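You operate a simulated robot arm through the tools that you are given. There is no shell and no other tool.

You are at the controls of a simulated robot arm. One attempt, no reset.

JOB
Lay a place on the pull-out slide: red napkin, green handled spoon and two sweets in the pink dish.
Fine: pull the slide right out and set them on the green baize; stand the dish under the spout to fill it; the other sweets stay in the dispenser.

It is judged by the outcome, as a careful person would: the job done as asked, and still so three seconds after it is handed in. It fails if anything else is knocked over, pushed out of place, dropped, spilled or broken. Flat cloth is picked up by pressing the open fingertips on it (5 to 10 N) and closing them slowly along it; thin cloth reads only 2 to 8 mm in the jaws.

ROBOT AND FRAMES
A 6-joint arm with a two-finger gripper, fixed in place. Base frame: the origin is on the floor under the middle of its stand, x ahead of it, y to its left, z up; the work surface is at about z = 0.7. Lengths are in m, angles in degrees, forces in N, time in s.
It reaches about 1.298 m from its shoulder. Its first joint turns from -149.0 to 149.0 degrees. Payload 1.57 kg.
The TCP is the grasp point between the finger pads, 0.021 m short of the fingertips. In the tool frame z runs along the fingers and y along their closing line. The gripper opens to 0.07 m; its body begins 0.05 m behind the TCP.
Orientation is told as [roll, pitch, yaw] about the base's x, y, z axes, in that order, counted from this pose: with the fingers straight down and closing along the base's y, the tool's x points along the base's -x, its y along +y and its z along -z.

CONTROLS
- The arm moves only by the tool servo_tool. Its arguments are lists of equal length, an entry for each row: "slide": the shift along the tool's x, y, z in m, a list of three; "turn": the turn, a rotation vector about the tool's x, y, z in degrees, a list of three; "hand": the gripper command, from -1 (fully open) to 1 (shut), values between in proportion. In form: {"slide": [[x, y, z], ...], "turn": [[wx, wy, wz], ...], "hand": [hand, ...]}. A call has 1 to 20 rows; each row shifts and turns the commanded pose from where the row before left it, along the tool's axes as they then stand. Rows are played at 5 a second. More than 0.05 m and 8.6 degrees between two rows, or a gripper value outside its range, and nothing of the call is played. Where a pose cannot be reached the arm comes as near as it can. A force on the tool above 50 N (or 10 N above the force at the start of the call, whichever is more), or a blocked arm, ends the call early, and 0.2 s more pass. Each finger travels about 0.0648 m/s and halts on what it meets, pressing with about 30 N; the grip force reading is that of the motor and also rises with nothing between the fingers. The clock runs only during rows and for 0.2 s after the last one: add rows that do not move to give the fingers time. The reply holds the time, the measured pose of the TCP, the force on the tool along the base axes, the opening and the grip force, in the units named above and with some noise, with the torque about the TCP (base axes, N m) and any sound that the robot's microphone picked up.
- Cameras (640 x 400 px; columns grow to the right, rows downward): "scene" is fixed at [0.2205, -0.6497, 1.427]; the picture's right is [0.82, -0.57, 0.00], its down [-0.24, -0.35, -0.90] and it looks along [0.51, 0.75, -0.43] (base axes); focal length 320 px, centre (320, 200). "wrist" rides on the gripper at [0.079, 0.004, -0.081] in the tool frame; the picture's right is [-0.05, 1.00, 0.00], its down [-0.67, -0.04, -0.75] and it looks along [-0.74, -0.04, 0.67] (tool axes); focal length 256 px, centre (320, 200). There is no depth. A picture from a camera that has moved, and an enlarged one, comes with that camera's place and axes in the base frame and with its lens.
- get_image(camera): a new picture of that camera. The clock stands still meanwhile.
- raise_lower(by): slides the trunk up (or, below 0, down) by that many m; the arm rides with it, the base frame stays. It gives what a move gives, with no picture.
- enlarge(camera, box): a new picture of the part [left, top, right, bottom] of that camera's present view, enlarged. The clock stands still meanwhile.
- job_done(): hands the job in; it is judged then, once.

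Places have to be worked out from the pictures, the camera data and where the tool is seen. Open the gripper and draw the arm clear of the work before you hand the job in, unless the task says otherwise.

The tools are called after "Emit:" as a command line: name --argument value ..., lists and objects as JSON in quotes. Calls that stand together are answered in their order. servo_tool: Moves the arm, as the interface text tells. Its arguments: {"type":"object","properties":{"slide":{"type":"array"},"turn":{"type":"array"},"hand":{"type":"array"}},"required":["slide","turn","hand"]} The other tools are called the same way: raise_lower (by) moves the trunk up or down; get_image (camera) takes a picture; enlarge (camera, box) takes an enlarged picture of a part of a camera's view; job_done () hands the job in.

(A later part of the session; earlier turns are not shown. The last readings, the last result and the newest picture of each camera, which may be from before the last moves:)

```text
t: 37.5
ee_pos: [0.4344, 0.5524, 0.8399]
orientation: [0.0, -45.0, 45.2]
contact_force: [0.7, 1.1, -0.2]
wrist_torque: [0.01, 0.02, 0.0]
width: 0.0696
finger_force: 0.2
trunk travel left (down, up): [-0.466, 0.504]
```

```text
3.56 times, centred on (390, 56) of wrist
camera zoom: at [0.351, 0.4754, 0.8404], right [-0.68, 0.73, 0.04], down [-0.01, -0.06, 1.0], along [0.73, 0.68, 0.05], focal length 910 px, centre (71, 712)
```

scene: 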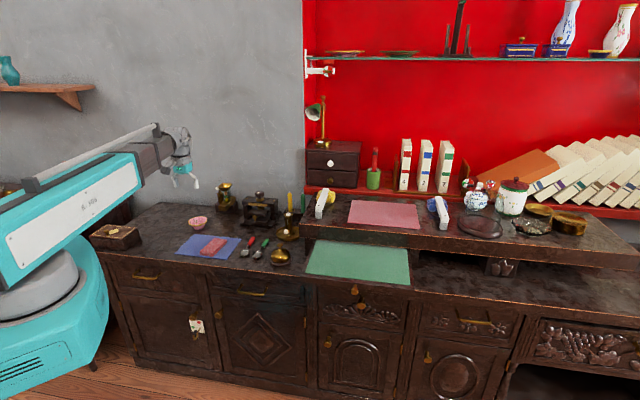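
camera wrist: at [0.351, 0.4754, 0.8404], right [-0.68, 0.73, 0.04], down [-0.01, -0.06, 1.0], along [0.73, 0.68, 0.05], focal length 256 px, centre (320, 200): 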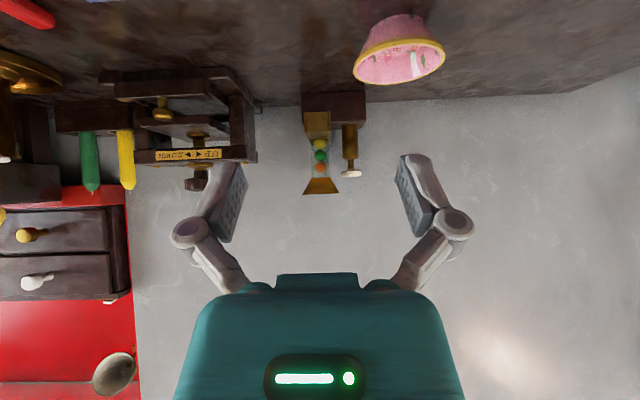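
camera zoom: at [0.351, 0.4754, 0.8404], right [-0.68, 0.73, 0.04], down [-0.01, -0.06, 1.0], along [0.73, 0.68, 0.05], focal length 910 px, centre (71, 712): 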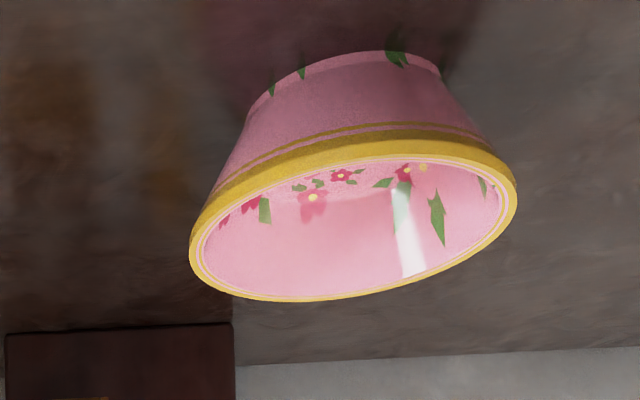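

The spout's lower front edge works out at d≈0.918, z≈0.744, s≈-0.077 (block face d≈0.972); the dish is ≈85 mm across, ≈30 mm tall at s≈-0.157, d≈0.833. I'll straighten, yaw to -45° so the fingers close along depth, and lean the gripper back to room side to pinch the dish's front rim.

Emit:
servo_tool --slide '[[0, 0, 0], [0, 0, 0], [0, 0, 0], [0, 0, 0], [0, 0, 0], [0, 0, 0], [0, 0, 0]]' --turn '[[0, 7.5, 0], [0, 7.5, 0], [0, 7.5, 0], [0, 7.5, 0], [0, 7.5, 0], [0, 7.5, 0], [0, 0, 0]]' --hand '[-1, -1, -1, -1, -1, -1, -1]'

Emit:
servo_tool --slide '[[0, 0, 0], [0, 0, 0], [0, 0, 0], [0, 0, 0], [0, 0, 0], [0, 0, 0], [0, 0, 0], [0, 0, 0], [0, 0, 0], [0, 0, 0], [0, 0, 0], [0, 0, 0], [0, 0, 0]]' --turn '[[0, 0, 7.5], [0, 0, 7.5], [0, 0, 7.5], [0, 0, 7.5], [0, 0, 7.5], [0, 0, 7.5], [0, 0, 7.5], [0, 0, 7.5], [0, 0, 7.5], [0, 0, 7.5], [0, 0, 7.5], [0, 0, 7.5], [0, 0, 0]]' --hand '[-1, -1, -1, -1, -1, -1, -1, -1, -1, -1, -1, -1, -1]'

Emit:
get_image --camera "wrist"

Emit:
get_image --camera "scene"

```text
t: 39.0
ee_pos: [0.4343, 0.5523, 0.7846]
orientation: [0.0, 0.2, 45.0]
contact_force: [0.0, -0.5, 1.0]
wrist_torque: [0.03, 0.0, 0.02]
width: 0.0701
finger_force: 0.0
out of reach, approached as far as the arm can: row 1, 2, 3, 4, 5
trunk travel left (down, up): [-0.466, 0.504]
```

```text
t: 41.9
ee_pos: [0.4352, 0.553, 0.7853]
orientation: [0.1, -0.1, -45.1]
contact_force: [-0.3, -0.5, -0.4]
wrist_torque: [0.01, -0.01, 0.0]
width: 0.0702
finger_force: 0.1
trunk travel left (down, up): [-0.466, 0.504]
```

```text
taken
camera wrist: at [0.3812, 0.6119, 0.8657], right [0.74, 0.67, 0.0], down [0.45, -0.5, 0.75], along [0.5, -0.56, -0.67], focal length 256 px, centre (320, 200)
```

wrist: 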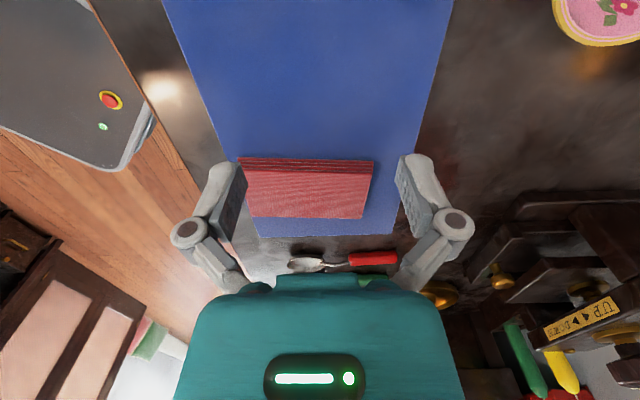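

```text
taken
```

scene: 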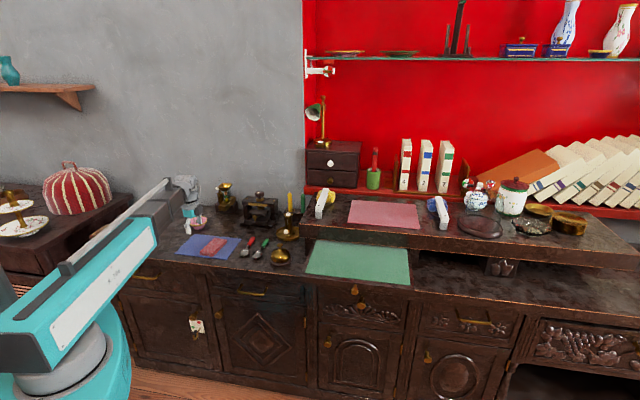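

The view confirms the napkin at s≈-0.035…0.034, d≈0.626…0.74, ~14 mm thick on the blue cloth. Now lean the gripper 28° and move toward the front of the dish.

Emit:
servo_tool --slide '[[0, 0, 0], [0, 0, 0], [0, 0, 0], [0, 0, 0], [0.037, 0.0221, 0.0117], [0.037, 0.0221, 0.0117], [0, 0, 0]]' --turn '[[-7, 0, 0], [-7, 0, 0], [-7, 0, 0], [-7, 0, 0], [0, 0, 0], [0, 0, 0], [0, 0, 0]]' --hand '[-1, -1, -1, -1, -1, -1, -1]'

Emit:
get_image --camera "wrist"

```text
t: 43.5
ee_pos: [0.4157, 0.6414, 0.8065]
orientation: [28.0, -0.1, -44.9]
contact_force: [0.9, -0.3, -0.3]
wrist_torque: [-0.02, -0.02, 0.02]
width: 0.0698
finger_force: 0.0
out of reach, approached as far as the arm can: row 2, 3, 4
trunk travel left (down, up): [-0.466, 0.504]
```

```text
taken
camera wrist: at [0.3361, 0.6724, 0.8799], right [0.66, 0.59, 0.47], down [0.2, -0.74, 0.64], along [0.72, -0.33, -0.61], focal length 256 px, centre (320, 200)
```

wrist: 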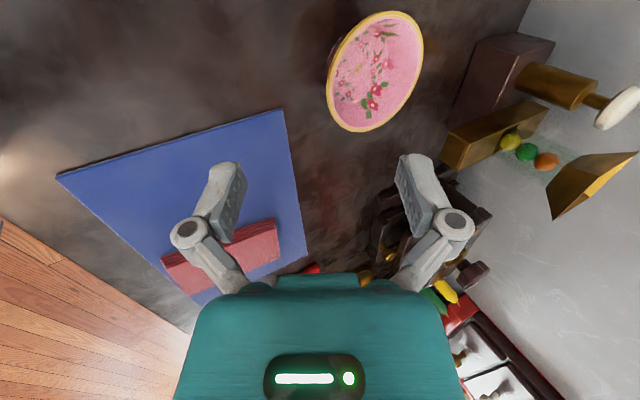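

Dish rim centre refines to s≈-0.158, d≈0.835 with front rim at d≈0.794. I move over the front rim at safe height with the fingers narrowed to 24 mm and check alignment.

Emit:
servo_tool --slide '[[0, 0.0191, 0.0102], [0, 0.0191, 0.0102], [0, 0, 0], [0, 0, 0]]' --turn '[[0, 0, 0], [0, 0, 0], [0, 0, 0], [0, 0, 0]]' --hand '[-0.3, 0.314, 0.314, 0.314]'

Emit:
raise_lower --by -0.035

Emit:
get_image --camera "wrist"

Emit:
enlarge --camera "wrist" --box '[240, 90, 400, 220]'

```text
t: 44.5
ee_pos: [0.4485, 0.6704, 0.8066]
orientation: [28.1, 0.0, -45.0]
contact_force: [0.4, -0.5, 0.4]
wrist_torque: [0.06, 0.01, -0.04]
width: 0.0238
finger_force: 0.2
trunk travel left (down, up): [-0.466, 0.504]
```

```text
t: 45.2
ee_pos: [0.4483, 0.6712, 0.772]
orientation: [28.0, 0.0, -45.0]
contact_force: [0.0, 0.0, -0.4]
wrist_torque: [0.0, 0.0, 0.0]
width: 0.0238
finger_force: 0.1
trunk travel left (down, up): [-0.431, 0.539]
```

```text
taken
camera wrist: at [0.3676, 0.7025, 0.8449], right [0.66, 0.59, 0.47], down [0.2, -0.74, 0.64], along [0.72, -0.33, -0.61], focal length 256 px, centre (320, 200)
```

wrist: 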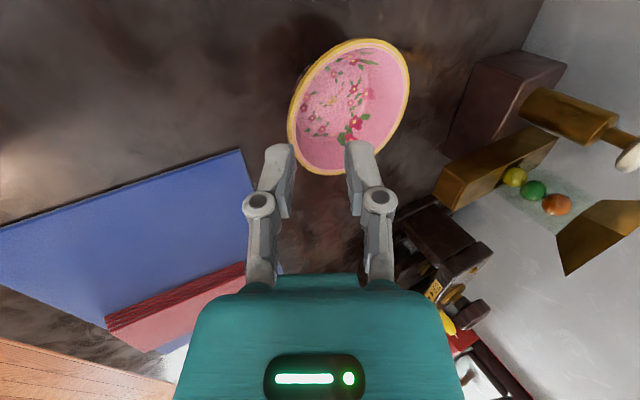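

```text
3.08 times, centred on (320, 155) of wrist
camera zoom: at [0.3676, 0.7025, 0.8449], right [0.66, 0.59, 0.47], down [0.2, -0.74, 0.64], along [0.72, -0.33, -0.61], focal length 788 px, centre (320, 338)
```

zoom: 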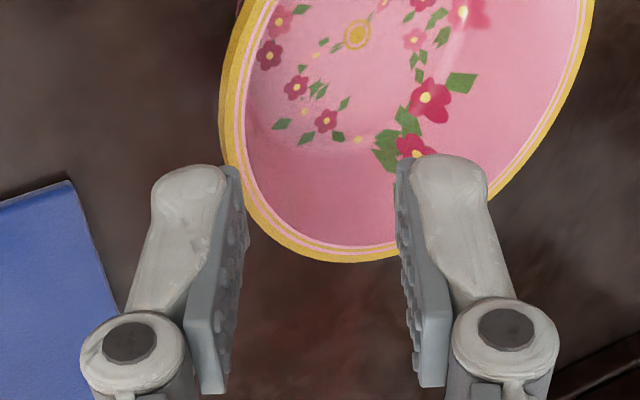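

Rim front is at d≈0.796 and lies midway between the fingers for a straight descent. Lower the trunk the remaining 34 mm in two parts.

Emit:
raise_lower --by -0.022

Emit:
raise_lower --by -0.012

Emit:
enlarge --camera "wrist" --box '[240, 90, 400, 220]'

Emit:
enlarge --camera "scene" --box '[150, 180, 250, 242]'

```text
t: 45.9
ee_pos: [0.4479, 0.6705, 0.7494]
orientation: [28.0, 0.0, -45.0]
contact_force: [-0.9, 0.1, 0.2]
wrist_torque: [-0.03, 0.02, 0.0]
width: 0.024
finger_force: 0.0
trunk travel left (down, up): [-0.409, 0.561]
```

```text
t: 46.5
ee_pos: [0.4499, 0.6722, 0.7374]
orientation: [28.0, 0.0, -45.0]
contact_force: [-0.1, 0.3, 0.3]
wrist_torque: [-0.02, 0.04, -0.01]
width: 0.0241
finger_force: 0.2
trunk travel left (down, up): [-0.397, 0.573]
```

```text
3.08 times, centred on (320, 155) of wrist
camera zoom: at [0.3676, 0.7025, 0.8109], right [0.66, 0.59, 0.47], down [0.2, -0.74, 0.64], along [0.72, -0.33, -0.61], focal length 788 px, centre (320, 338)
```

zoom: 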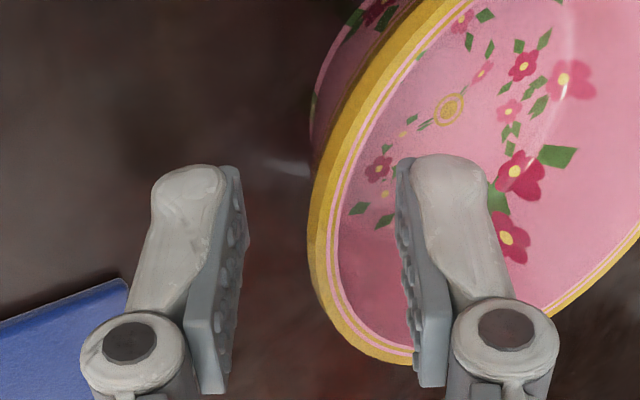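

```text
6.40 times, centred on (200, 211) of scene
camera zoom: at [0.2205, -0.6497, 1.427], right [0.82, -0.57, 0.0], down [-0.24, -0.35, -0.9], along [0.51, 0.75, -0.43], focal length 2049 px, centre (1088, 130)
```

zoom: 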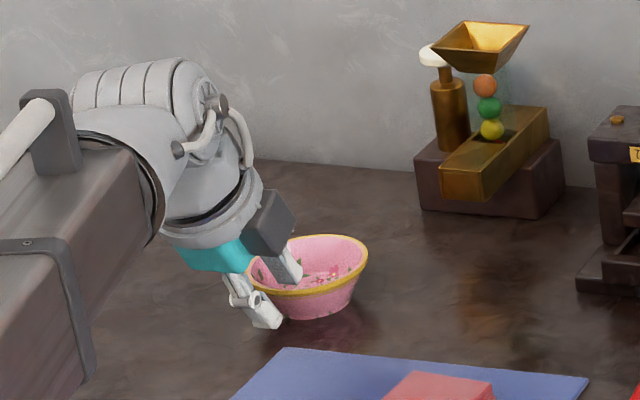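

The rim sits between the fingers, inner finger inside the bowl and nothing touching. Close slowly on it.

Emit:
servo_tool --slide '[[0, 0, 0], [0, 0, 0], [0, 0, 0], [0, 0, 0], [0, 0, 0], [0, 0, 0], [0, 0, 0]]' --turn '[[0, 0, 0], [0, 0, 0], [0, 0, 0], [0, 0, 0], [0, 0, 0], [0, 0, 0], [0, 0, 0]]' --hand '[0.45, 0.6, 0.7, 0.8, 0.9, 1, 1]'

Emit:
enlarge --camera "wrist" --box '[240, 90, 400, 220]'

```text
t: 48.1
ee_pos: [0.448, 0.6707, 0.7368]
orientation: [27.9, 0.0, -45.0]
contact_force: [0.0, 0.7, 1.0]
wrist_torque: [-0.05, -0.02, 0.01]
width: 0.0064
finger_force: 30.3
trunk travel left (down, up): [-0.397, 0.573]
```

```text
3.08 times, centred on (320, 155) of wrist
camera zoom: at [0.3676, 0.7025, 0.8109], right [0.66, 0.59, 0.47], down [0.2, -0.74, 0.64], along [0.72, -0.33, -0.61], focal length 788 px, centre (320, 338)
```

zoom: 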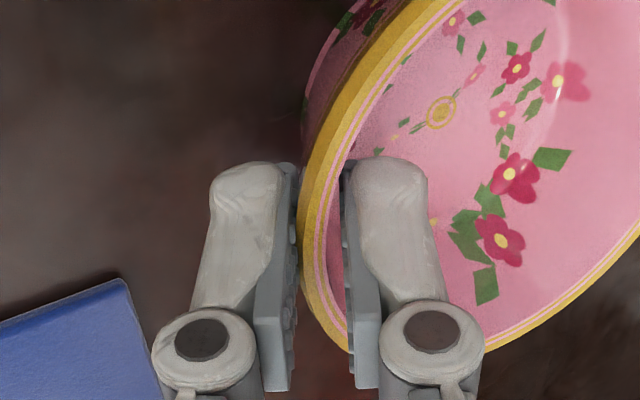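

Rim held at 6.4 mm with 30 N. Lift 20 mm and check the dish hangs level before moving sideways toward the spout's line.

Emit:
raise_lower --by 0.02

Emit:
enlarge --camera "scene" --box '[150, 180, 250, 242]'

Emit:
enlarge --camera "wrist" --box '[400, 20, 640, 230]'

```text
t: 48.8
ee_pos: [0.4482, 0.6714, 0.7582]
orientation: [28.0, 0.0, -45.0]
contact_force: [0.4, 1.2, -0.7]
wrist_torque: [-0.01, -0.02, 0.0]
width: 0.0065
finger_force: 30.2
trunk travel left (down, up): [-0.417, 0.553]
```

```text
6.40 times, centred on (200, 211) of scene
camera zoom: at [0.2205, -0.6497, 1.427], right [0.82, -0.57, 0.0], down [-0.24, -0.35, -0.9], along [0.51, 0.75, -0.43], focal length 2049 px, centre (1088, 130)
```

zoom: 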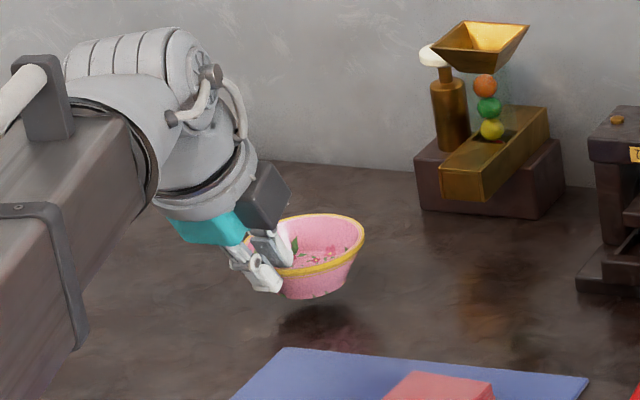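

```text
1.90 times, centred on (520, 125) of wrist
camera zoom: at [0.3677, 0.7026, 0.8309], right [0.66, 0.59, 0.47], down [0.2, -0.74, 0.64], along [0.72, -0.33, -0.61], focal length 488 px, centre (-61, 343)
```

zoom: 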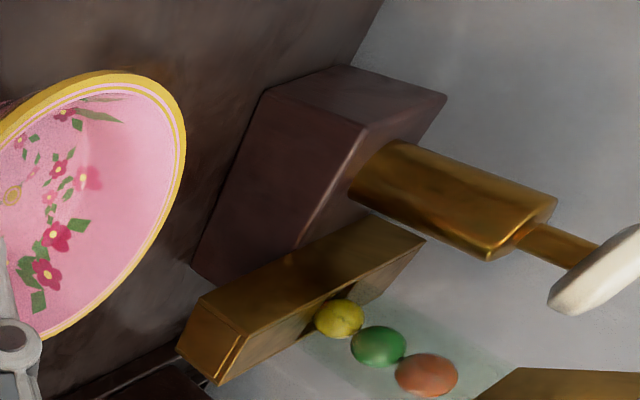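

Dish is lifted level. Move it sideways (+s 0.08) in line with the spout, staying in front of it.

Emit:
servo_tool --slide '[[-0.0268, 0, 0], [-0.0268, 0, 0], [-0.0268, 0, 0], [0, 0, 0]]' --turn '[[0, 0, 0], [0, 0, 0], [0, 0, 0], [0, 0, 0]]' --hand '[1, 1, 1, 1]'

Emit:
get_image --camera "wrist"

Emit:
enlarge --camera "scene" --box '[160, 170, 260, 232]'

```text
t: 49.8
ee_pos: [0.5064, 0.6137, 0.7578]
orientation: [28.0, 0.0, -45.0]
contact_force: [1.3, 0.3, 0.3]
wrist_torque: [0.0, 0.01, -0.02]
width: 0.0064
finger_force: 29.4
trunk travel left (down, up): [-0.417, 0.553]
```

```text
taken
camera wrist: at [0.4255, 0.646, 0.8309], right [0.66, 0.59, 0.47], down [0.2, -0.74, 0.64], along [0.72, -0.33, -0.61], focal length 256 px, centre (320, 200)
```

wrist: 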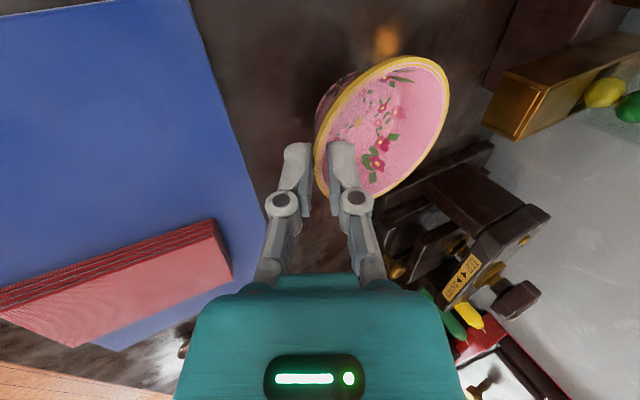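

```text
6.40 times, centred on (210, 201) of scene
camera zoom: at [0.2205, -0.6497, 1.427], right [0.82, -0.57, 0.0], down [-0.24, -0.35, -0.9], along [0.51, 0.75, -0.43], focal length 2049 px, centre (1024, 194)
```

zoom: 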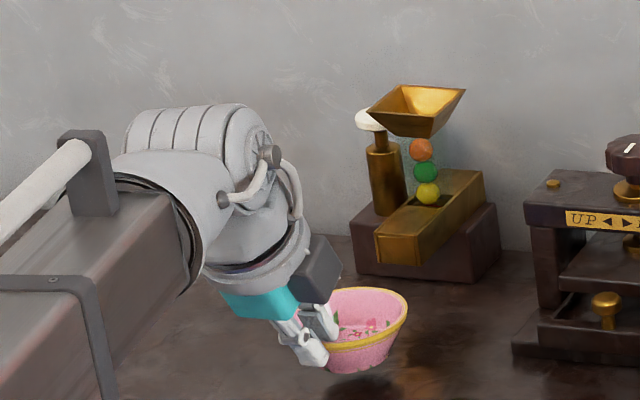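

Emit:
enlarge --camera "wrist" --box '[400, 0, 640, 200]'

```text
2.00 times, centred on (520, 100) of wrist
camera zoom: at [0.4255, 0.646, 0.8309], right [0.66, 0.59, 0.47], down [0.2, -0.74, 0.64], along [0.72, -0.33, -0.61], focal length 512 px, centre (-80, 400)
```

zoom: 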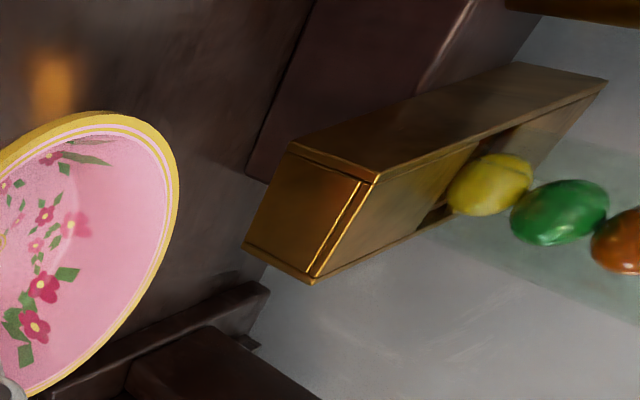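

From this closer view the spout spans s≈-0.090…-0.057, lower lip d≈0.92, z≈0.744; the dish centre is at s≈-0.076, d≈0.833. Lower until the dish is ~5 mm off the counter, then slide it in under the spout.

Emit:
raise_lower --by -0.016

Emit:
servo_tool --slide '[[-0.0007, 0.0177, 0.0094], [-0.0007, 0.0177, 0.0094], [-0.0006, 0.0177, 0.0094], [0, 0, 0]]' --turn '[[0, 0, 0], [0, 0, 0], [0, 0, 0], [0, 0, 0]]' --hand '[1, 1, 1, 1]'

Emit:
get_image --camera "wrist"

Emit:
enlarge --camera "scene" --box '[160, 170, 260, 232]'

```text
t: 50.4
ee_pos: [0.5059, 0.6144, 0.7405]
orientation: [28.0, 0.0, -45.0]
contact_force: [0.3, 0.2, -0.1]
wrist_torque: [-0.02, 0.03, -0.02]
width: 0.0067
finger_force: 29.7
trunk travel left (down, up): [-0.401, 0.569]
```

```text
t: 51.4
ee_pos: [0.5507, 0.655, 0.7425]
orientation: [28.0, 0.0, -45.1]
contact_force: [0.4, 0.7, 0.7]
wrist_torque: [-0.06, 0.04, 0.0]
width: 0.0063
finger_force: 30.5
trunk travel left (down, up): [-0.401, 0.569]
```

```text
taken
camera wrist: at [0.4695, 0.6867, 0.8149], right [0.66, 0.59, 0.47], down [0.2, -0.74, 0.64], along [0.72, -0.33, -0.61], focal length 256 px, centre (320, 200)
```

wrist: 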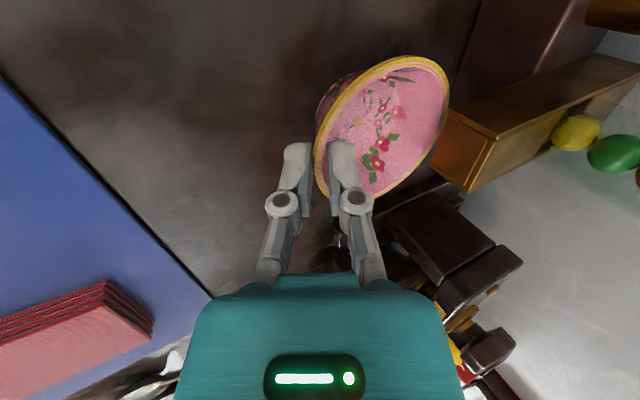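

```text
6.40 times, centred on (210, 201) of scene
camera zoom: at [0.2205, -0.6497, 1.427], right [0.82, -0.57, 0.0], down [-0.24, -0.35, -0.9], along [0.51, 0.75, -0.43], focal length 2049 px, centre (1024, 194)
```

zoom: 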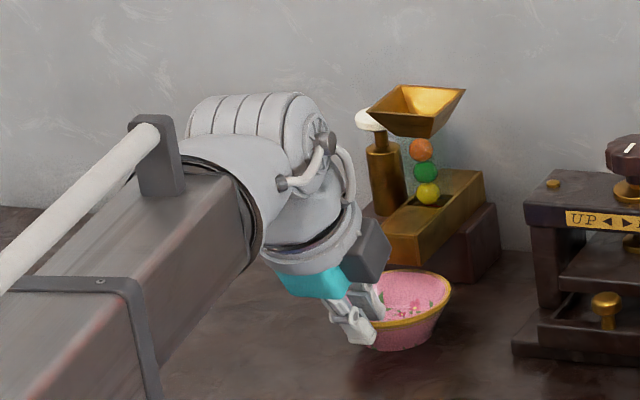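

No contact; the back rim is entering under the spout. Continue the last ~32 mm.

Emit:
servo_tool --slide '[[0, 0.0094, 0.005], [0, 0.0094, 0.005], [0, 0.0094, 0.005], [0, 0, 0]]' --turn '[[0, 0, 0], [0, 0, 0], [0, 0, 0], [0, 0, 0]]' --hand '[1, 1, 1, 1]'

Emit:
get_image --camera "wrist"

Emit:
enlarge --camera "wrist" --box '[280, 30, 520, 210]'

Emit:
enlarge --camera "scene" --box '[180, 170, 260, 220]'

```text
t: 52.4
ee_pos: [0.5729, 0.6787, 0.7416]
orientation: [27.9, 0.0, -45.0]
contact_force: [-0.1, -0.3, -0.7]
wrist_torque: [-0.06, 0.04, -0.02]
width: 0.0066
finger_force: 30.2
trunk travel left (down, up): [-0.401, 0.569]
```

```text
taken
camera wrist: at [0.4919, 0.7097, 0.8149], right [0.66, 0.59, 0.47], down [0.2, -0.74, 0.64], along [0.72, -0.33, -0.61], focal length 256 px, centre (320, 200)
```

wrist: 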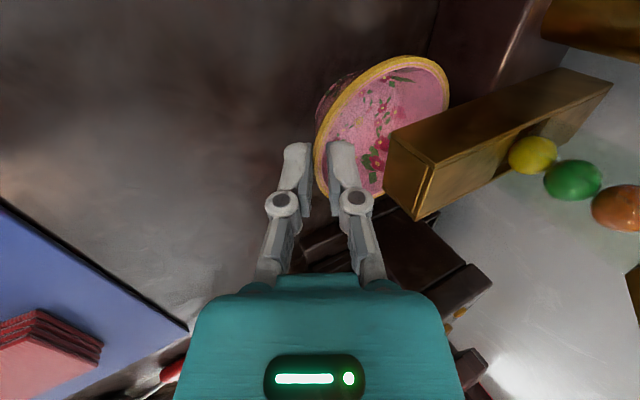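

```text
2.22 times, centred on (400, 120) of wrist
camera zoom: at [0.4919, 0.7097, 0.8149], right [0.66, 0.59, 0.47], down [0.2, -0.74, 0.64], along [0.72, -0.33, -0.61], focal length 569 px, centre (142, 378)
```

zoom: 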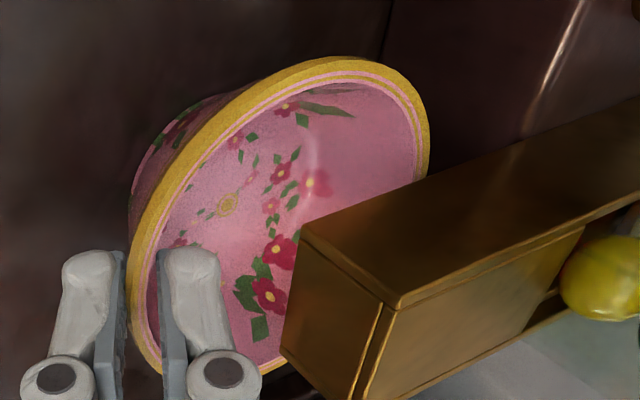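

```text
8.00 times, centred on (220, 195) of scene
camera zoom: at [0.2205, -0.6497, 1.427], right [0.82, -0.57, 0.0], down [-0.24, -0.35, -0.9], along [0.51, 0.75, -0.43], focal length 2561 px, centre (1120, 240)
```

zoom: 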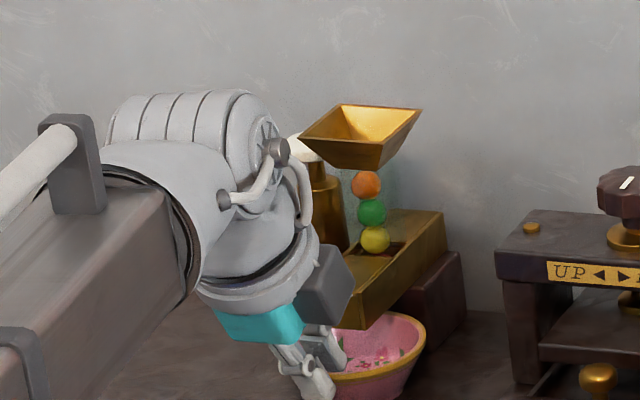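

The dish is under the spout with no contact. Lower the last ~4.5 mm to stand it on the counter.

Emit:
raise_lower --by -0.0045

```text
t: 53.0
ee_pos: [0.5709, 0.6762, 0.7402]
orientation: [28.2, 0.0, -45.0]
contact_force: [-4.5, -5.1, 24.2]
wrist_torque: [0.11, -0.25, -0.01]
width: 0.0065
finger_force: 30.1
trunk travel left (down, up): [-0.397, 0.573]
```

Contact (24 N up), so the dish is standing; ease up 2.5 mm to relieve, then open the fingers a little only.

Emit:
raise_lower --by 0.0025

```text
t: 53.5
ee_pos: [0.5729, 0.678, 0.741]
orientation: [27.9, 0.0, -45.0]
contact_force: [-2.3, -1.2, 8.6]
wrist_torque: [0.07, -0.03, -0.02]
width: 0.0065
finger_force: 30.5
trunk travel left (down, up): [-0.399, 0.571]
```

Now open only to ~18 mm and back out in alternating small back/up steps so neither finger hooks the rim or touches the spout.

Emit:
servo_tool --slide '[[0, 0, 0], [0, 0, 0], [0, 0, 0], [0, -0.0035, -0.0019], [0, 0, 0]]' --turn '[[0, 0, 0], [0, 0, 0], [0, 0, 0], [0, 0, 0], [0, 0, 0]]' --hand '[0.7, 0.486, 0.486, 0.486, 0.486]'

Emit:
enlarge --camera "wrist" --box '[280, 30, 520, 210]'

```text
t: 54.7
ee_pos: [0.5691, 0.6757, 0.7395]
orientation: [28.1, -0.1, -44.9]
contact_force: [0.2, -0.9, -0.3]
wrist_torque: [-0.03, -0.03, -0.04]
width: 0.0177
finger_force: 0.0
trunk travel left (down, up): [-0.399, 0.571]
```

```text
2.22 times, centred on (400, 120) of wrist
camera zoom: at [0.489, 0.7068, 0.813], right [0.66, 0.59, 0.47], down [0.2, -0.74, 0.64], along [0.72, -0.33, -0.61], focal length 569 px, centre (142, 378)
```

zoom: 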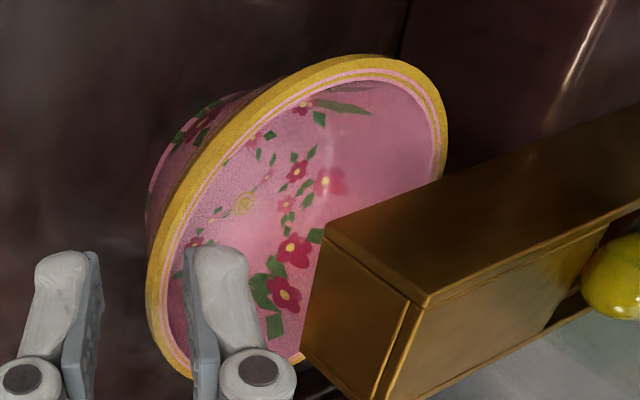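

Emit:
raise_lower --by 0.01

Emit:
servo_tool --slide '[[0, -0.0053, -0.0028], [0, 0, 0]]' --turn '[[0, 0, 0], [0, 0, 0]]' --hand '[0.486, 0.486]'

Emit:
raise_lower --by 0.014

Emit:
enlarge --camera "wrist" --box '[280, 30, 520, 210]'

```text
t: 55.3
ee_pos: [0.5697, 0.6759, 0.75]
orientation: [28.0, 0.0, -45.0]
contact_force: [-0.5, 0.7, -0.5]
wrist_torque: [-0.01, 0.03, 0.0]
width: 0.0179
finger_force: 0.0
trunk travel left (down, up): [-0.409, 0.561]
```

```text
t: 55.9
ee_pos: [0.5651, 0.6708, 0.7497]
orientation: [28.0, 0.1, -45.0]
contact_force: [-0.2, 0.3, -0.1]
wrist_torque: [-0.02, 0.0, -0.01]
width: 0.0178
finger_force: 0.1
trunk travel left (down, up): [-0.409, 0.561]
```

```text
t: 56.5
ee_pos: [0.566, 0.672, 0.7636]
orientation: [28.0, -0.1, -44.9]
contact_force: [0.7, -0.3, -0.6]
wrist_torque: [-0.01, -0.02, -0.01]
width: 0.0179
finger_force: 0.0
trunk travel left (down, up): [-0.423, 0.547]
```

```text
2.22 times, centred on (400, 120) of wrist
camera zoom: at [0.4847, 0.7028, 0.837], right [0.66, 0.59, 0.47], down [0.2, -0.74, 0.64], along [0.72, -0.33, -0.61], focal length 569 px, centre (142, 378)
```

zoom: 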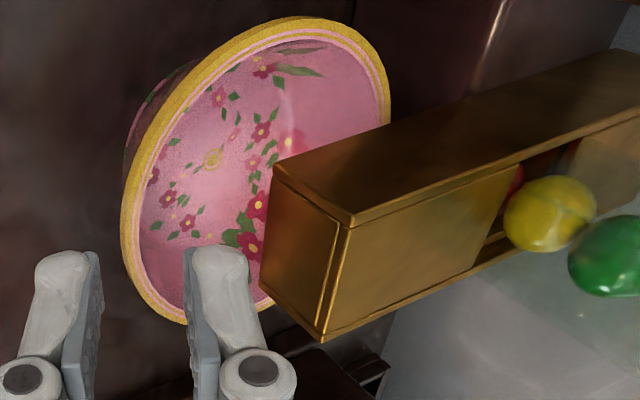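

Fingertips are clear above the rim. The wall is only ~25 mm behind the plunger cap (cap ≈ s -0.124, d 1.006, top z≈0.825) and the hopper rim close on its right, so I'll press with the right-hand finger of an open, 45°-leaning gripper. First back off, raise, and return to yaw 45°.

Emit:
servo_tool --slide '[[0, -0.0177, -0.0094], [0, -0.0177, -0.0094], [0, -0.0177, -0.0094], [0, -0.0177, -0.0094], [0, 0, 0]]' --turn '[[0, 0, 0], [0, 0, 0], [0, 0, 0], [0, 0, 0], [0, 0, 0]]' --hand '[0.486, 0.486, 0.486, 0.486, 0.486]'

Emit:
raise_lower --by 0.12

Emit:
servo_tool --slide '[[0, 0, 0], [0, 0, 0], [0, 0, 0], [0, 0, 0], [0, 0, 0], [0, 0, 0], [0, 0, 0], [0, 0, 0], [0, 0, 0], [0, 0, 0], [0, 0, 0], [0, 0, 0], [0, 0, 0], [0, 0, 0], [0, 0, 0], [0, 0, 0], [0, 0, 0]]' --turn '[[7, 0, 0], [7, 0, 0], [7, 0, 0], [7, 0, 0], [0, 0, -7.5], [0, 0, -7.5], [0, 0, -7.5], [0, 0, -7.5], [0, 0, -7.5], [0, 0, -7.5], [0, 0, -7.5], [0, 0, -7.5], [0, 0, -7.5], [0, 0, -7.5], [0, 0, -7.5], [0, 0, -7.5], [0, 0, 0]]' --hand '[0.4, 0, -0.5, -1, -1, -1, -1, -1, -1, -1, -1, -1, -1, -1, -1, -1, -1]'

Emit:
servo_tool --slide '[[0, 0, 0], [0, 0, 0], [0, 0, 0], [0, 0, 0], [0, 0, 0], [0, 0, 0], [0, 0, 0]]' --turn '[[0, -7.5, 0], [0, -7.5, 0], [0, -7.5, 0], [0, -7.5, 0], [0, -7.5, 0], [0, -7.5, 0], [0, 0, 0]]' --hand '[-1, -1, -1, -1, -1, -1, -1]'

Emit:
get_image --camera "wrist"

Emit:
get_image --camera "scene"

```text
t: 57.7
ee_pos: [0.5083, 0.614, 0.7638]
orientation: [28.0, 0.0, -44.9]
contact_force: [-0.4, 0.0, 0.1]
wrist_torque: [0.02, -0.01, -0.02]
width: 0.018
finger_force: 0.0
trunk travel left (down, up): [-0.423, 0.547]
```

```text
t: 59.2
ee_pos: [0.51, 0.6161, 0.8845]
orientation: [28.0, 0.1, -44.9]
contact_force: [0.4, 0.0, -0.7]
wrist_torque: [-0.03, -0.02, -0.02]
width: 0.018
finger_force: 0.1
trunk travel left (down, up): [-0.543, 0.427]
```

```text
t: 62.8
ee_pos: [0.5087, 0.6144, 0.8625]
orientation: [-0.1, 0.2, 45.2]
contact_force: [-0.4, -1.0, 0.6]
wrist_torque: [0.03, -0.01, 0.01]
width: 0.0703
finger_force: 0.0
out of reach, approached as far as the arm can: row 1, 2, 3
trunk travel left (down, up): [-0.543, 0.427]
```

```text
t: 64.4
ee_pos: [0.5082, 0.6145, 0.9169]
orientation: [0.0, -45.1, 45.1]
contact_force: [-0.3, -0.3, 0.8]
wrist_torque: [0.01, 0.03, 0.0]
width: 0.0699
finger_force: 0.0
out of reach, approached as far as the arm can: row 2, 3, 4, 5, 6
trunk travel left (down, up): [-0.543, 0.427]
```

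```text
taken
camera wrist: at [0.4251, 0.5371, 0.9175], right [-0.68, 0.73, 0.04], down [-0.02, -0.07, 1.0], along [0.73, 0.68, 0.06], focal length 256 px, centre (320, 200)
```

wrist: 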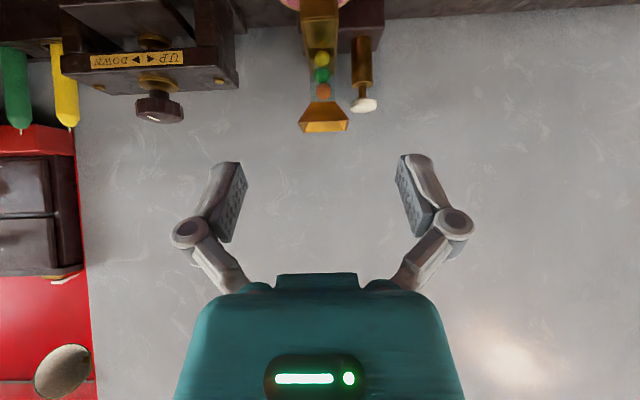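

```text
taken
```

scene: 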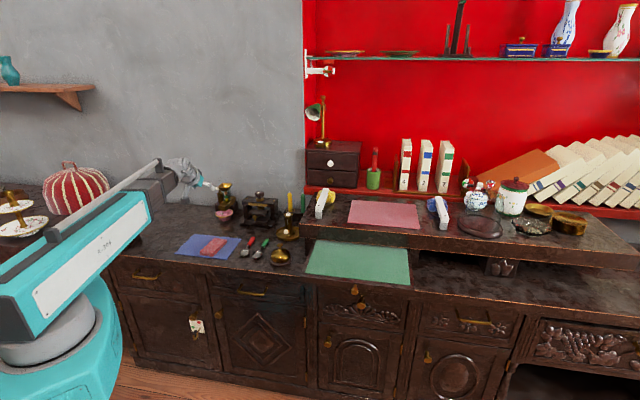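

Emit:
enlarge --camera "wrist" --box '[270, 0, 430, 140]'

```text
2.86 times, centred on (350, 70) of wrist
camera zoom: at [0.4251, 0.5371, 0.9175], right [-0.68, 0.73, 0.04], down [-0.02, -0.07, 1.0], along [0.73, 0.68, 0.06], focal length 731 px, centre (234, 571)
```

zoom: 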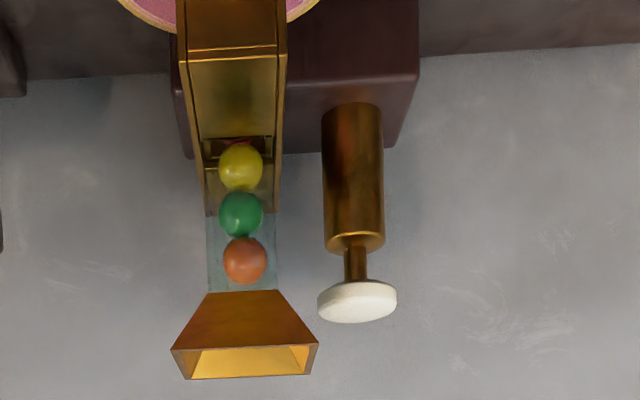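

Cap confirmed at s≈-0.125, d≈1.006, z≈0.82. Shift left and advance toward it at this height, stopping 5 cm short for a check.

Emit:
servo_tool --slide '[[0, 0.0469, 0], [0, 0.0469, 0], [-0.0265, 0, 0.0265], [-0.0265, 0, 0.0265], [-0.0265, 0, 0.0265], [-0.0265, 0, 0.0265], [0, 0, 0]]' --turn '[[0, 0, 0], [0, 0, 0], [0, 0, 0], [0, 0, 0], [0, 0, 0], [0, 0, 0], [0, 0, 0]]' --hand '[-1, -1, -1, -1, -1, -1, -1]'

Emit:
get_image --camera "wrist"

Emit:
enlarge --camera "scene" --box '[150, 150, 270, 225]'

```text
t: 66.0
ee_pos: [0.5479, 0.7878, 0.9164]
orientation: [0.1, -45.0, 44.9]
contact_force: [0.3, 0.4, 0.3]
wrist_torque: [-0.02, 0.0, 0.0]
width: 0.0699
finger_force: 0.0
trunk travel left (down, up): [-0.543, 0.427]
```

```text
taken
camera wrist: at [0.4645, 0.7103, 0.9172], right [-0.68, 0.73, 0.04], down [-0.01, -0.06, 1.0], along [0.73, 0.68, 0.05], focal length 256 px, centre (320, 200)
```

wrist: 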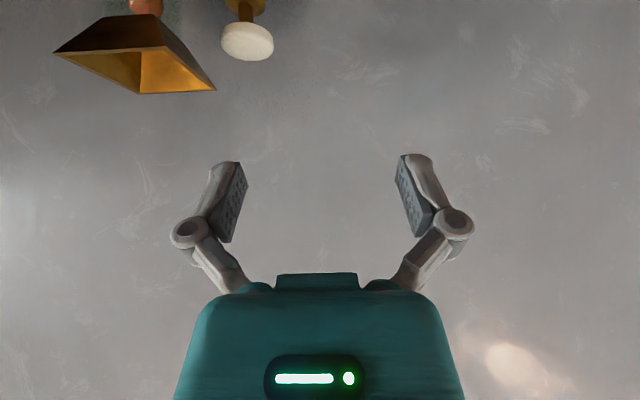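

```text
5.33 times, centred on (210, 188) of scene
camera zoom: at [0.2205, -0.6497, 1.427], right [0.82, -0.57, 0.0], down [-0.24, -0.35, -0.9], along [0.51, 0.75, -0.43], focal length 1707 px, centre (907, 267)
```

zoom: 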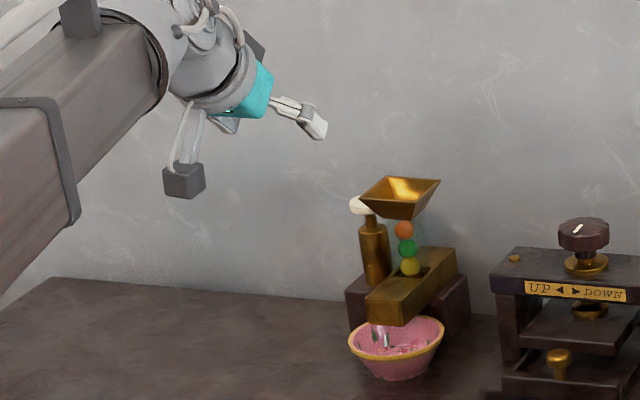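

The cap is at s≈-0.124, d≈1.004. Advance 48 mm and 4 mm left so the right finger's tip is over the cap's left-centre, then lower near it and look.

Emit:
servo_tool --slide '[[-0.017, 0.002, 0.017], [-0.017, 0.002, 0.017], [0, 0, 0]]' --turn '[[0, 0, 0], [0, 0, 0], [0, 0, 0]]' --hand '[-1, -1, -1]'

Emit:
raise_lower --by -0.055

Emit:
get_image --camera "wrist"

Emit:
enlarge --camera "scene" --box '[170, 160, 250, 210]'

```text
t: 66.8
ee_pos: [0.5794, 0.8249, 0.9169]
orientation: [0.0, -44.9, 45.0]
contact_force: [0.8, -0.1, 0.1]
wrist_torque: [-0.01, 0.01, 0.01]
width: 0.07
finger_force: 0.1
trunk travel left (down, up): [-0.543, 0.427]
```

```text
t: 67.7
ee_pos: [0.5791, 0.8259, 0.8623]
orientation: [0.0, -45.0, 45.0]
contact_force: [0.3, -0.2, -0.4]
wrist_torque: [0.0, 0.02, 0.02]
width: 0.0697
finger_force: 0.1
trunk travel left (down, up): [-0.488, 0.482]
```

```text
taken
camera wrist: at [0.4959, 0.7467, 0.8624], right [-0.68, 0.73, 0.04], down [-0.01, -0.06, 1.0], along [0.73, 0.68, 0.05], focal length 256 px, centre (320, 200)
```

wrist: 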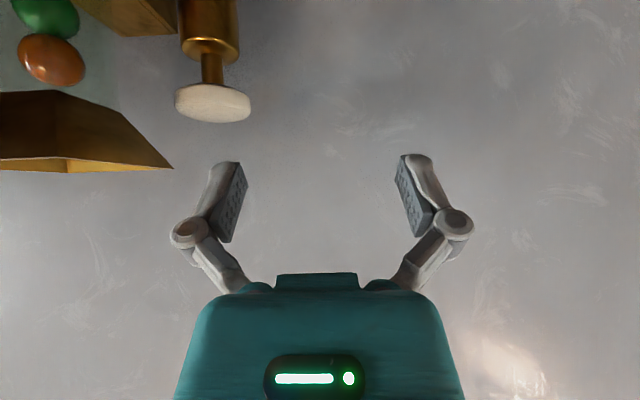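

```text
8.00 times, centred on (210, 185) of scene
camera zoom: at [0.2205, -0.6497, 1.427], right [0.82, -0.57, 0.0], down [-0.24, -0.35, -0.9], along [0.51, 0.75, -0.43], focal length 2561 px, centre (1200, 320)
```

zoom: 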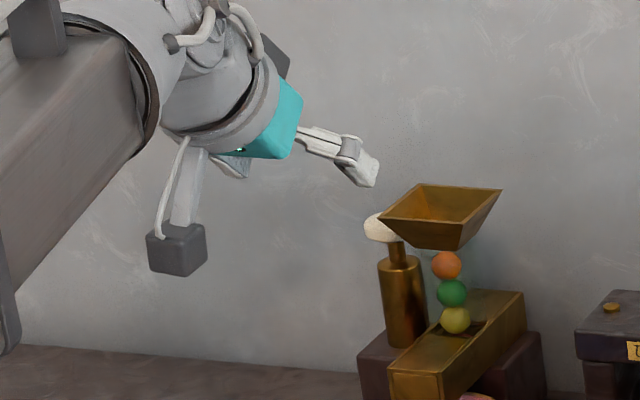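

Fingertip is aligned over the cap (finger s≈-0.1285 vs cap -0.123) with ~13 mm clearance to the hopper. Lower 14 mm, then press by small steps.

Emit:
raise_lower --by -0.014

Emit:
raise_lower --by -0.004

Emit:
get_image --camera "wrist"

Emit:
enlarge --camera "scene" --box '[170, 160, 250, 210]'

```text
t: 68.4
ee_pos: [0.5792, 0.8244, 0.8473]
orientation: [0.0, -45.0, 44.9]
contact_force: [0.5, -1.0, 0.2]
wrist_torque: [-0.01, 0.01, -0.01]
width: 0.07
finger_force: 0.0
trunk travel left (down, up): [-0.474, 0.496]
```

```text
t: 68.9
ee_pos: [0.5803, 0.8247, 0.8439]
orientation: [0.1, -44.9, 45.0]
contact_force: [-0.5, -0.5, 0.1]
wrist_torque: [0.0, -0.01, 0.03]
width: 0.0699
finger_force: 0.2
trunk travel left (down, up): [-0.47, 0.5]
```

```text
taken
camera wrist: at [0.4959, 0.7467, 0.8444], right [-0.68, 0.73, 0.04], down [-0.01, -0.06, 1.0], along [0.73, 0.68, 0.05], focal length 256 px, centre (320, 200)
```

wrist: 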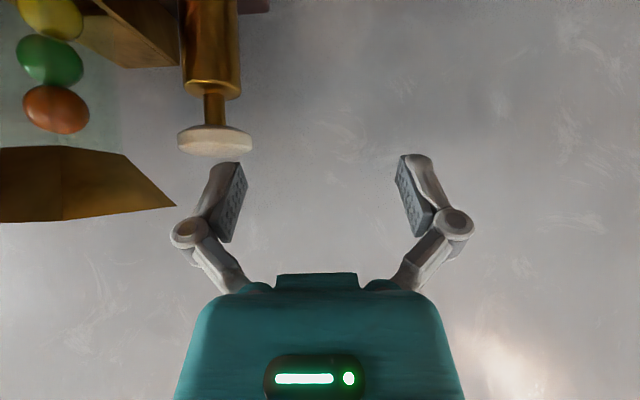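

```text
8.00 times, centred on (210, 185) of scene
camera zoom: at [0.2205, -0.6497, 1.427], right [0.82, -0.57, 0.0], down [-0.24, -0.35, -0.9], along [0.51, 0.75, -0.43], focal length 2561 px, centre (1200, 320)
```

zoom: 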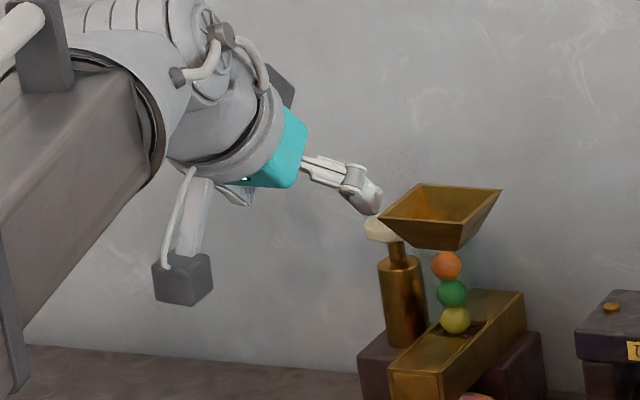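

Fingertip is a few mm above the cap. Continue down in 4 mm steps watching force.

Emit:
raise_lower --by -0.004

Emit:
raise_lower --by -0.003

Emit:
raise_lower --by -0.003

Emit:
get_image --camera "wrist"

```text
t: 69.4
ee_pos: [0.5792, 0.8245, 0.8398]
orientation: [0.0, -45.1, 45.0]
contact_force: [0.0, 0.9, -0.5]
wrist_torque: [-0.04, 0.01, -0.02]
width: 0.0699
finger_force: 0.1
trunk travel left (down, up): [-0.466, 0.504]
```

```text
t: 69.9
ee_pos: [0.5798, 0.8249, 0.837]
orientation: [0.0, -45.0, 45.1]
contact_force: [0.0, -0.2, 1.4]
wrist_torque: [-0.01, -0.04, -0.02]
width: 0.0701
finger_force: 0.0
trunk travel left (down, up): [-0.463, 0.507]
```

```text
t: 70.5
ee_pos: [0.5807, 0.8247, 0.8352]
orientation: [0.0, -45.0, 44.9]
contact_force: [-0.2, -0.2, 1.0]
wrist_torque: [-0.02, -0.05, -0.03]
width: 0.0698
finger_force: 0.1
trunk travel left (down, up): [-0.46, 0.51]
```

```text
taken
camera wrist: at [0.4958, 0.7467, 0.8345], right [-0.68, 0.73, 0.04], down [-0.01, -0.06, 1.0], along [0.73, 0.68, 0.05], focal length 256 px, centre (320, 200)
```

wrist: 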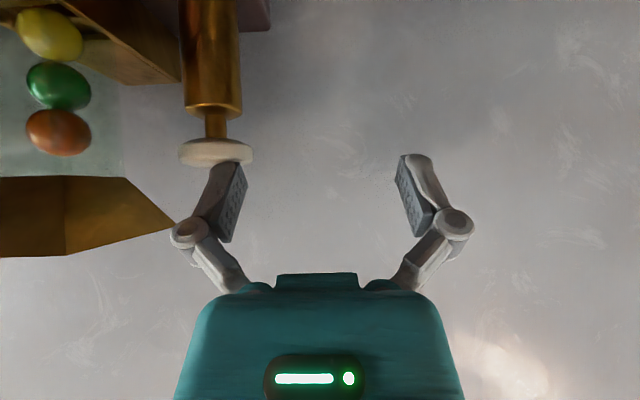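

Fingertip is on the cap with ~1 N, so pressing has begun. Continue in 3 mm steps, listening for a click and watching the sweets.

Emit:
raise_lower --by -0.003

Emit:
raise_lower --by -0.003

Emit:
get_image --camera "wrist"

Emit:
enlarge --camera "scene" --box '[180, 170, 260, 220]'

```text
t: 71.0
ee_pos: [0.5794, 0.826, 0.831]
orientation: [-0.1, -45.0, 45.0]
contact_force: [0.5, -0.5, 1.9]
wrist_torque: [-0.09, -0.08, 0.04]
width: 0.07
finger_force: 0.0
trunk travel left (down, up): [-0.457, 0.513]
```

```text
t: 71.5
ee_pos: [0.5796, 0.824, 0.8273]
orientation: [0.0, -45.0, 45.0]
contact_force: [-1.3, 0.5, 3.0]
wrist_torque: [-0.06, -0.08, -0.04]
width: 0.0702
finger_force: 0.0
trunk travel left (down, up): [-0.454, 0.516]
heard: click
```

```text
taken
camera wrist: at [0.4958, 0.7466, 0.8286], right [-0.68, 0.73, 0.04], down [-0.01, -0.06, 1.0], along [0.73, 0.68, 0.05], focal length 256 px, centre (320, 200)
```

wrist: 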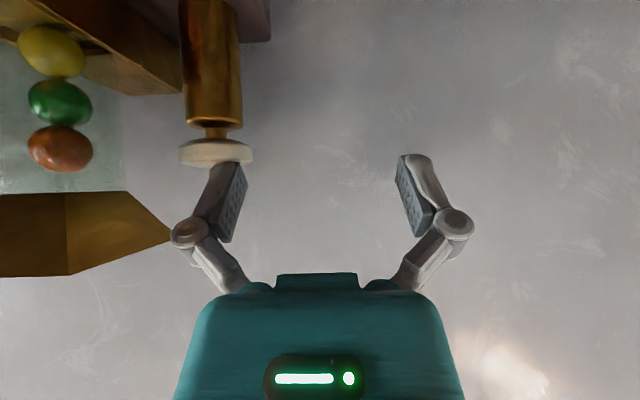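

```text
8.00 times, centred on (220, 195) of scene
camera zoom: at [0.2205, -0.6497, 1.427], right [0.82, -0.57, 0.0], down [-0.24, -0.35, -0.9], along [0.51, 0.75, -0.43], focal length 2561 px, centre (1120, 240)
```

zoom: 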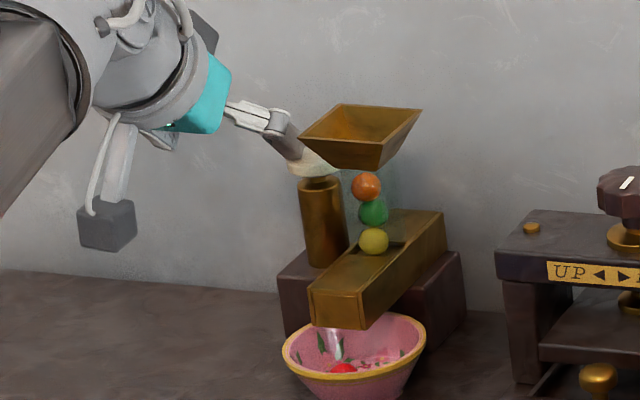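

A click, and a red sweet now sits in the dish. Raise to let the plunger return fully, then check the count before a second press.

Emit:
raise_lower --by 0.018

Emit:
get_image --camera "wrist"

Emit:
enlarge --camera "scene" --box '[190, 175, 250, 225]'

```text
t: 72.2
ee_pos: [0.5791, 0.824, 0.8457]
orientation: [0.0, -45.0, 45.0]
contact_force: [-0.6, -0.1, 0.0]
wrist_torque: [0.0, 0.01, -0.02]
width: 0.0702
finger_force: 0.1
trunk travel left (down, up): [-0.472, 0.498]
```

```text
taken
camera wrist: at [0.4959, 0.7468, 0.8463], right [-0.68, 0.73, 0.04], down [-0.01, -0.06, 1.0], along [0.73, 0.68, 0.05], focal length 256 px, centre (320, 200)
```

wrist: 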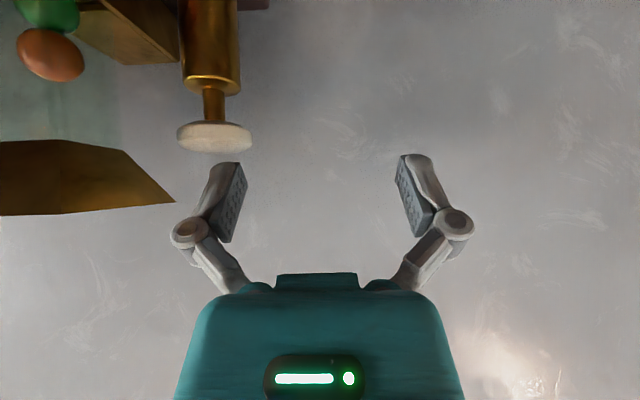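

```text
8.00 times, centred on (220, 200) of scene
camera zoom: at [0.2205, -0.6497, 1.427], right [0.82, -0.57, 0.0], down [-0.24, -0.35, -0.9], along [0.51, 0.75, -0.43], focal length 2561 px, centre (1120, 200)
```

zoom: 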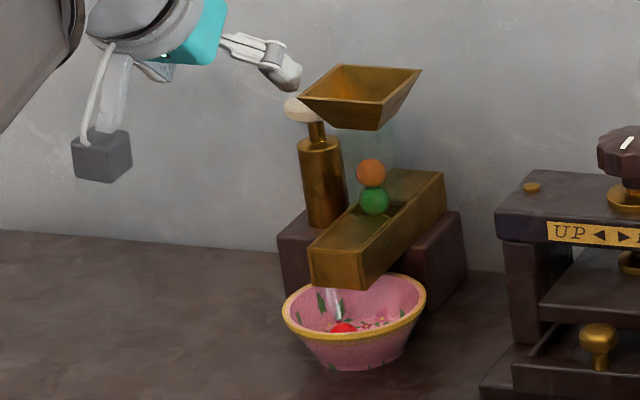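

Plunger is back up, one red sweet in the dish and the stack dropped by one. Press again the same way until one click.

Emit:
raise_lower --by -0.012

Emit:
raise_lower --by -0.003

Emit:
raise_lower --by -0.003

Emit:
enlarge --camera "scene" --box '[190, 175, 250, 225]'

```text
t: 72.8
ee_pos: [0.5791, 0.8233, 0.8335]
orientation: [0.0, -44.9, 45.1]
contact_force: [-0.4, 0.6, 1.9]
wrist_torque: [-0.03, -0.06, 0.03]
width: 0.0701
finger_force: 0.0
trunk travel left (down, up): [-0.46, 0.51]
```

```text
t: 73.3
ee_pos: [0.5803, 0.8244, 0.8306]
orientation: [-0.1, -45.0, 45.0]
contact_force: [-0.4, 0.7, 2.7]
wrist_torque: [-0.08, -0.04, -0.03]
width: 0.0698
finger_force: 0.1
trunk travel left (down, up): [-0.457, 0.513]
```

```text
t: 73.8
ee_pos: [0.5797, 0.8234, 0.8281]
orientation: [0.0, -45.0, 45.0]
contact_force: [-1.0, 0.2, 2.9]
wrist_torque: [-0.08, -0.07, 0.0]
width: 0.07
finger_force: 0.1
trunk travel left (down, up): [-0.454, 0.516]
heard: click
```

```text
8.00 times, centred on (220, 200) of scene
camera zoom: at [0.2205, -0.6497, 1.427], right [0.82, -0.57, 0.0], down [-0.24, -0.35, -0.9], along [0.51, 0.75, -0.43], focal length 2561 px, centre (1120, 200)
```

zoom: 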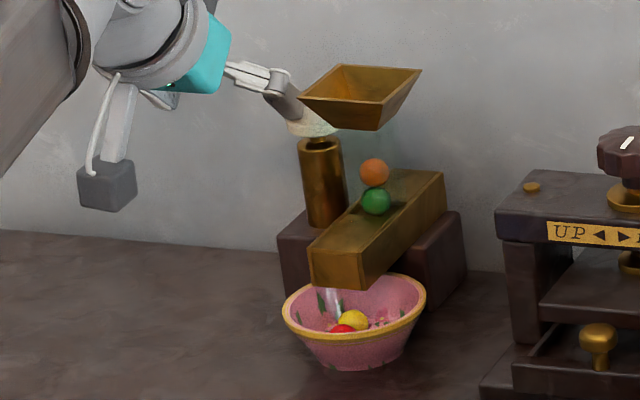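

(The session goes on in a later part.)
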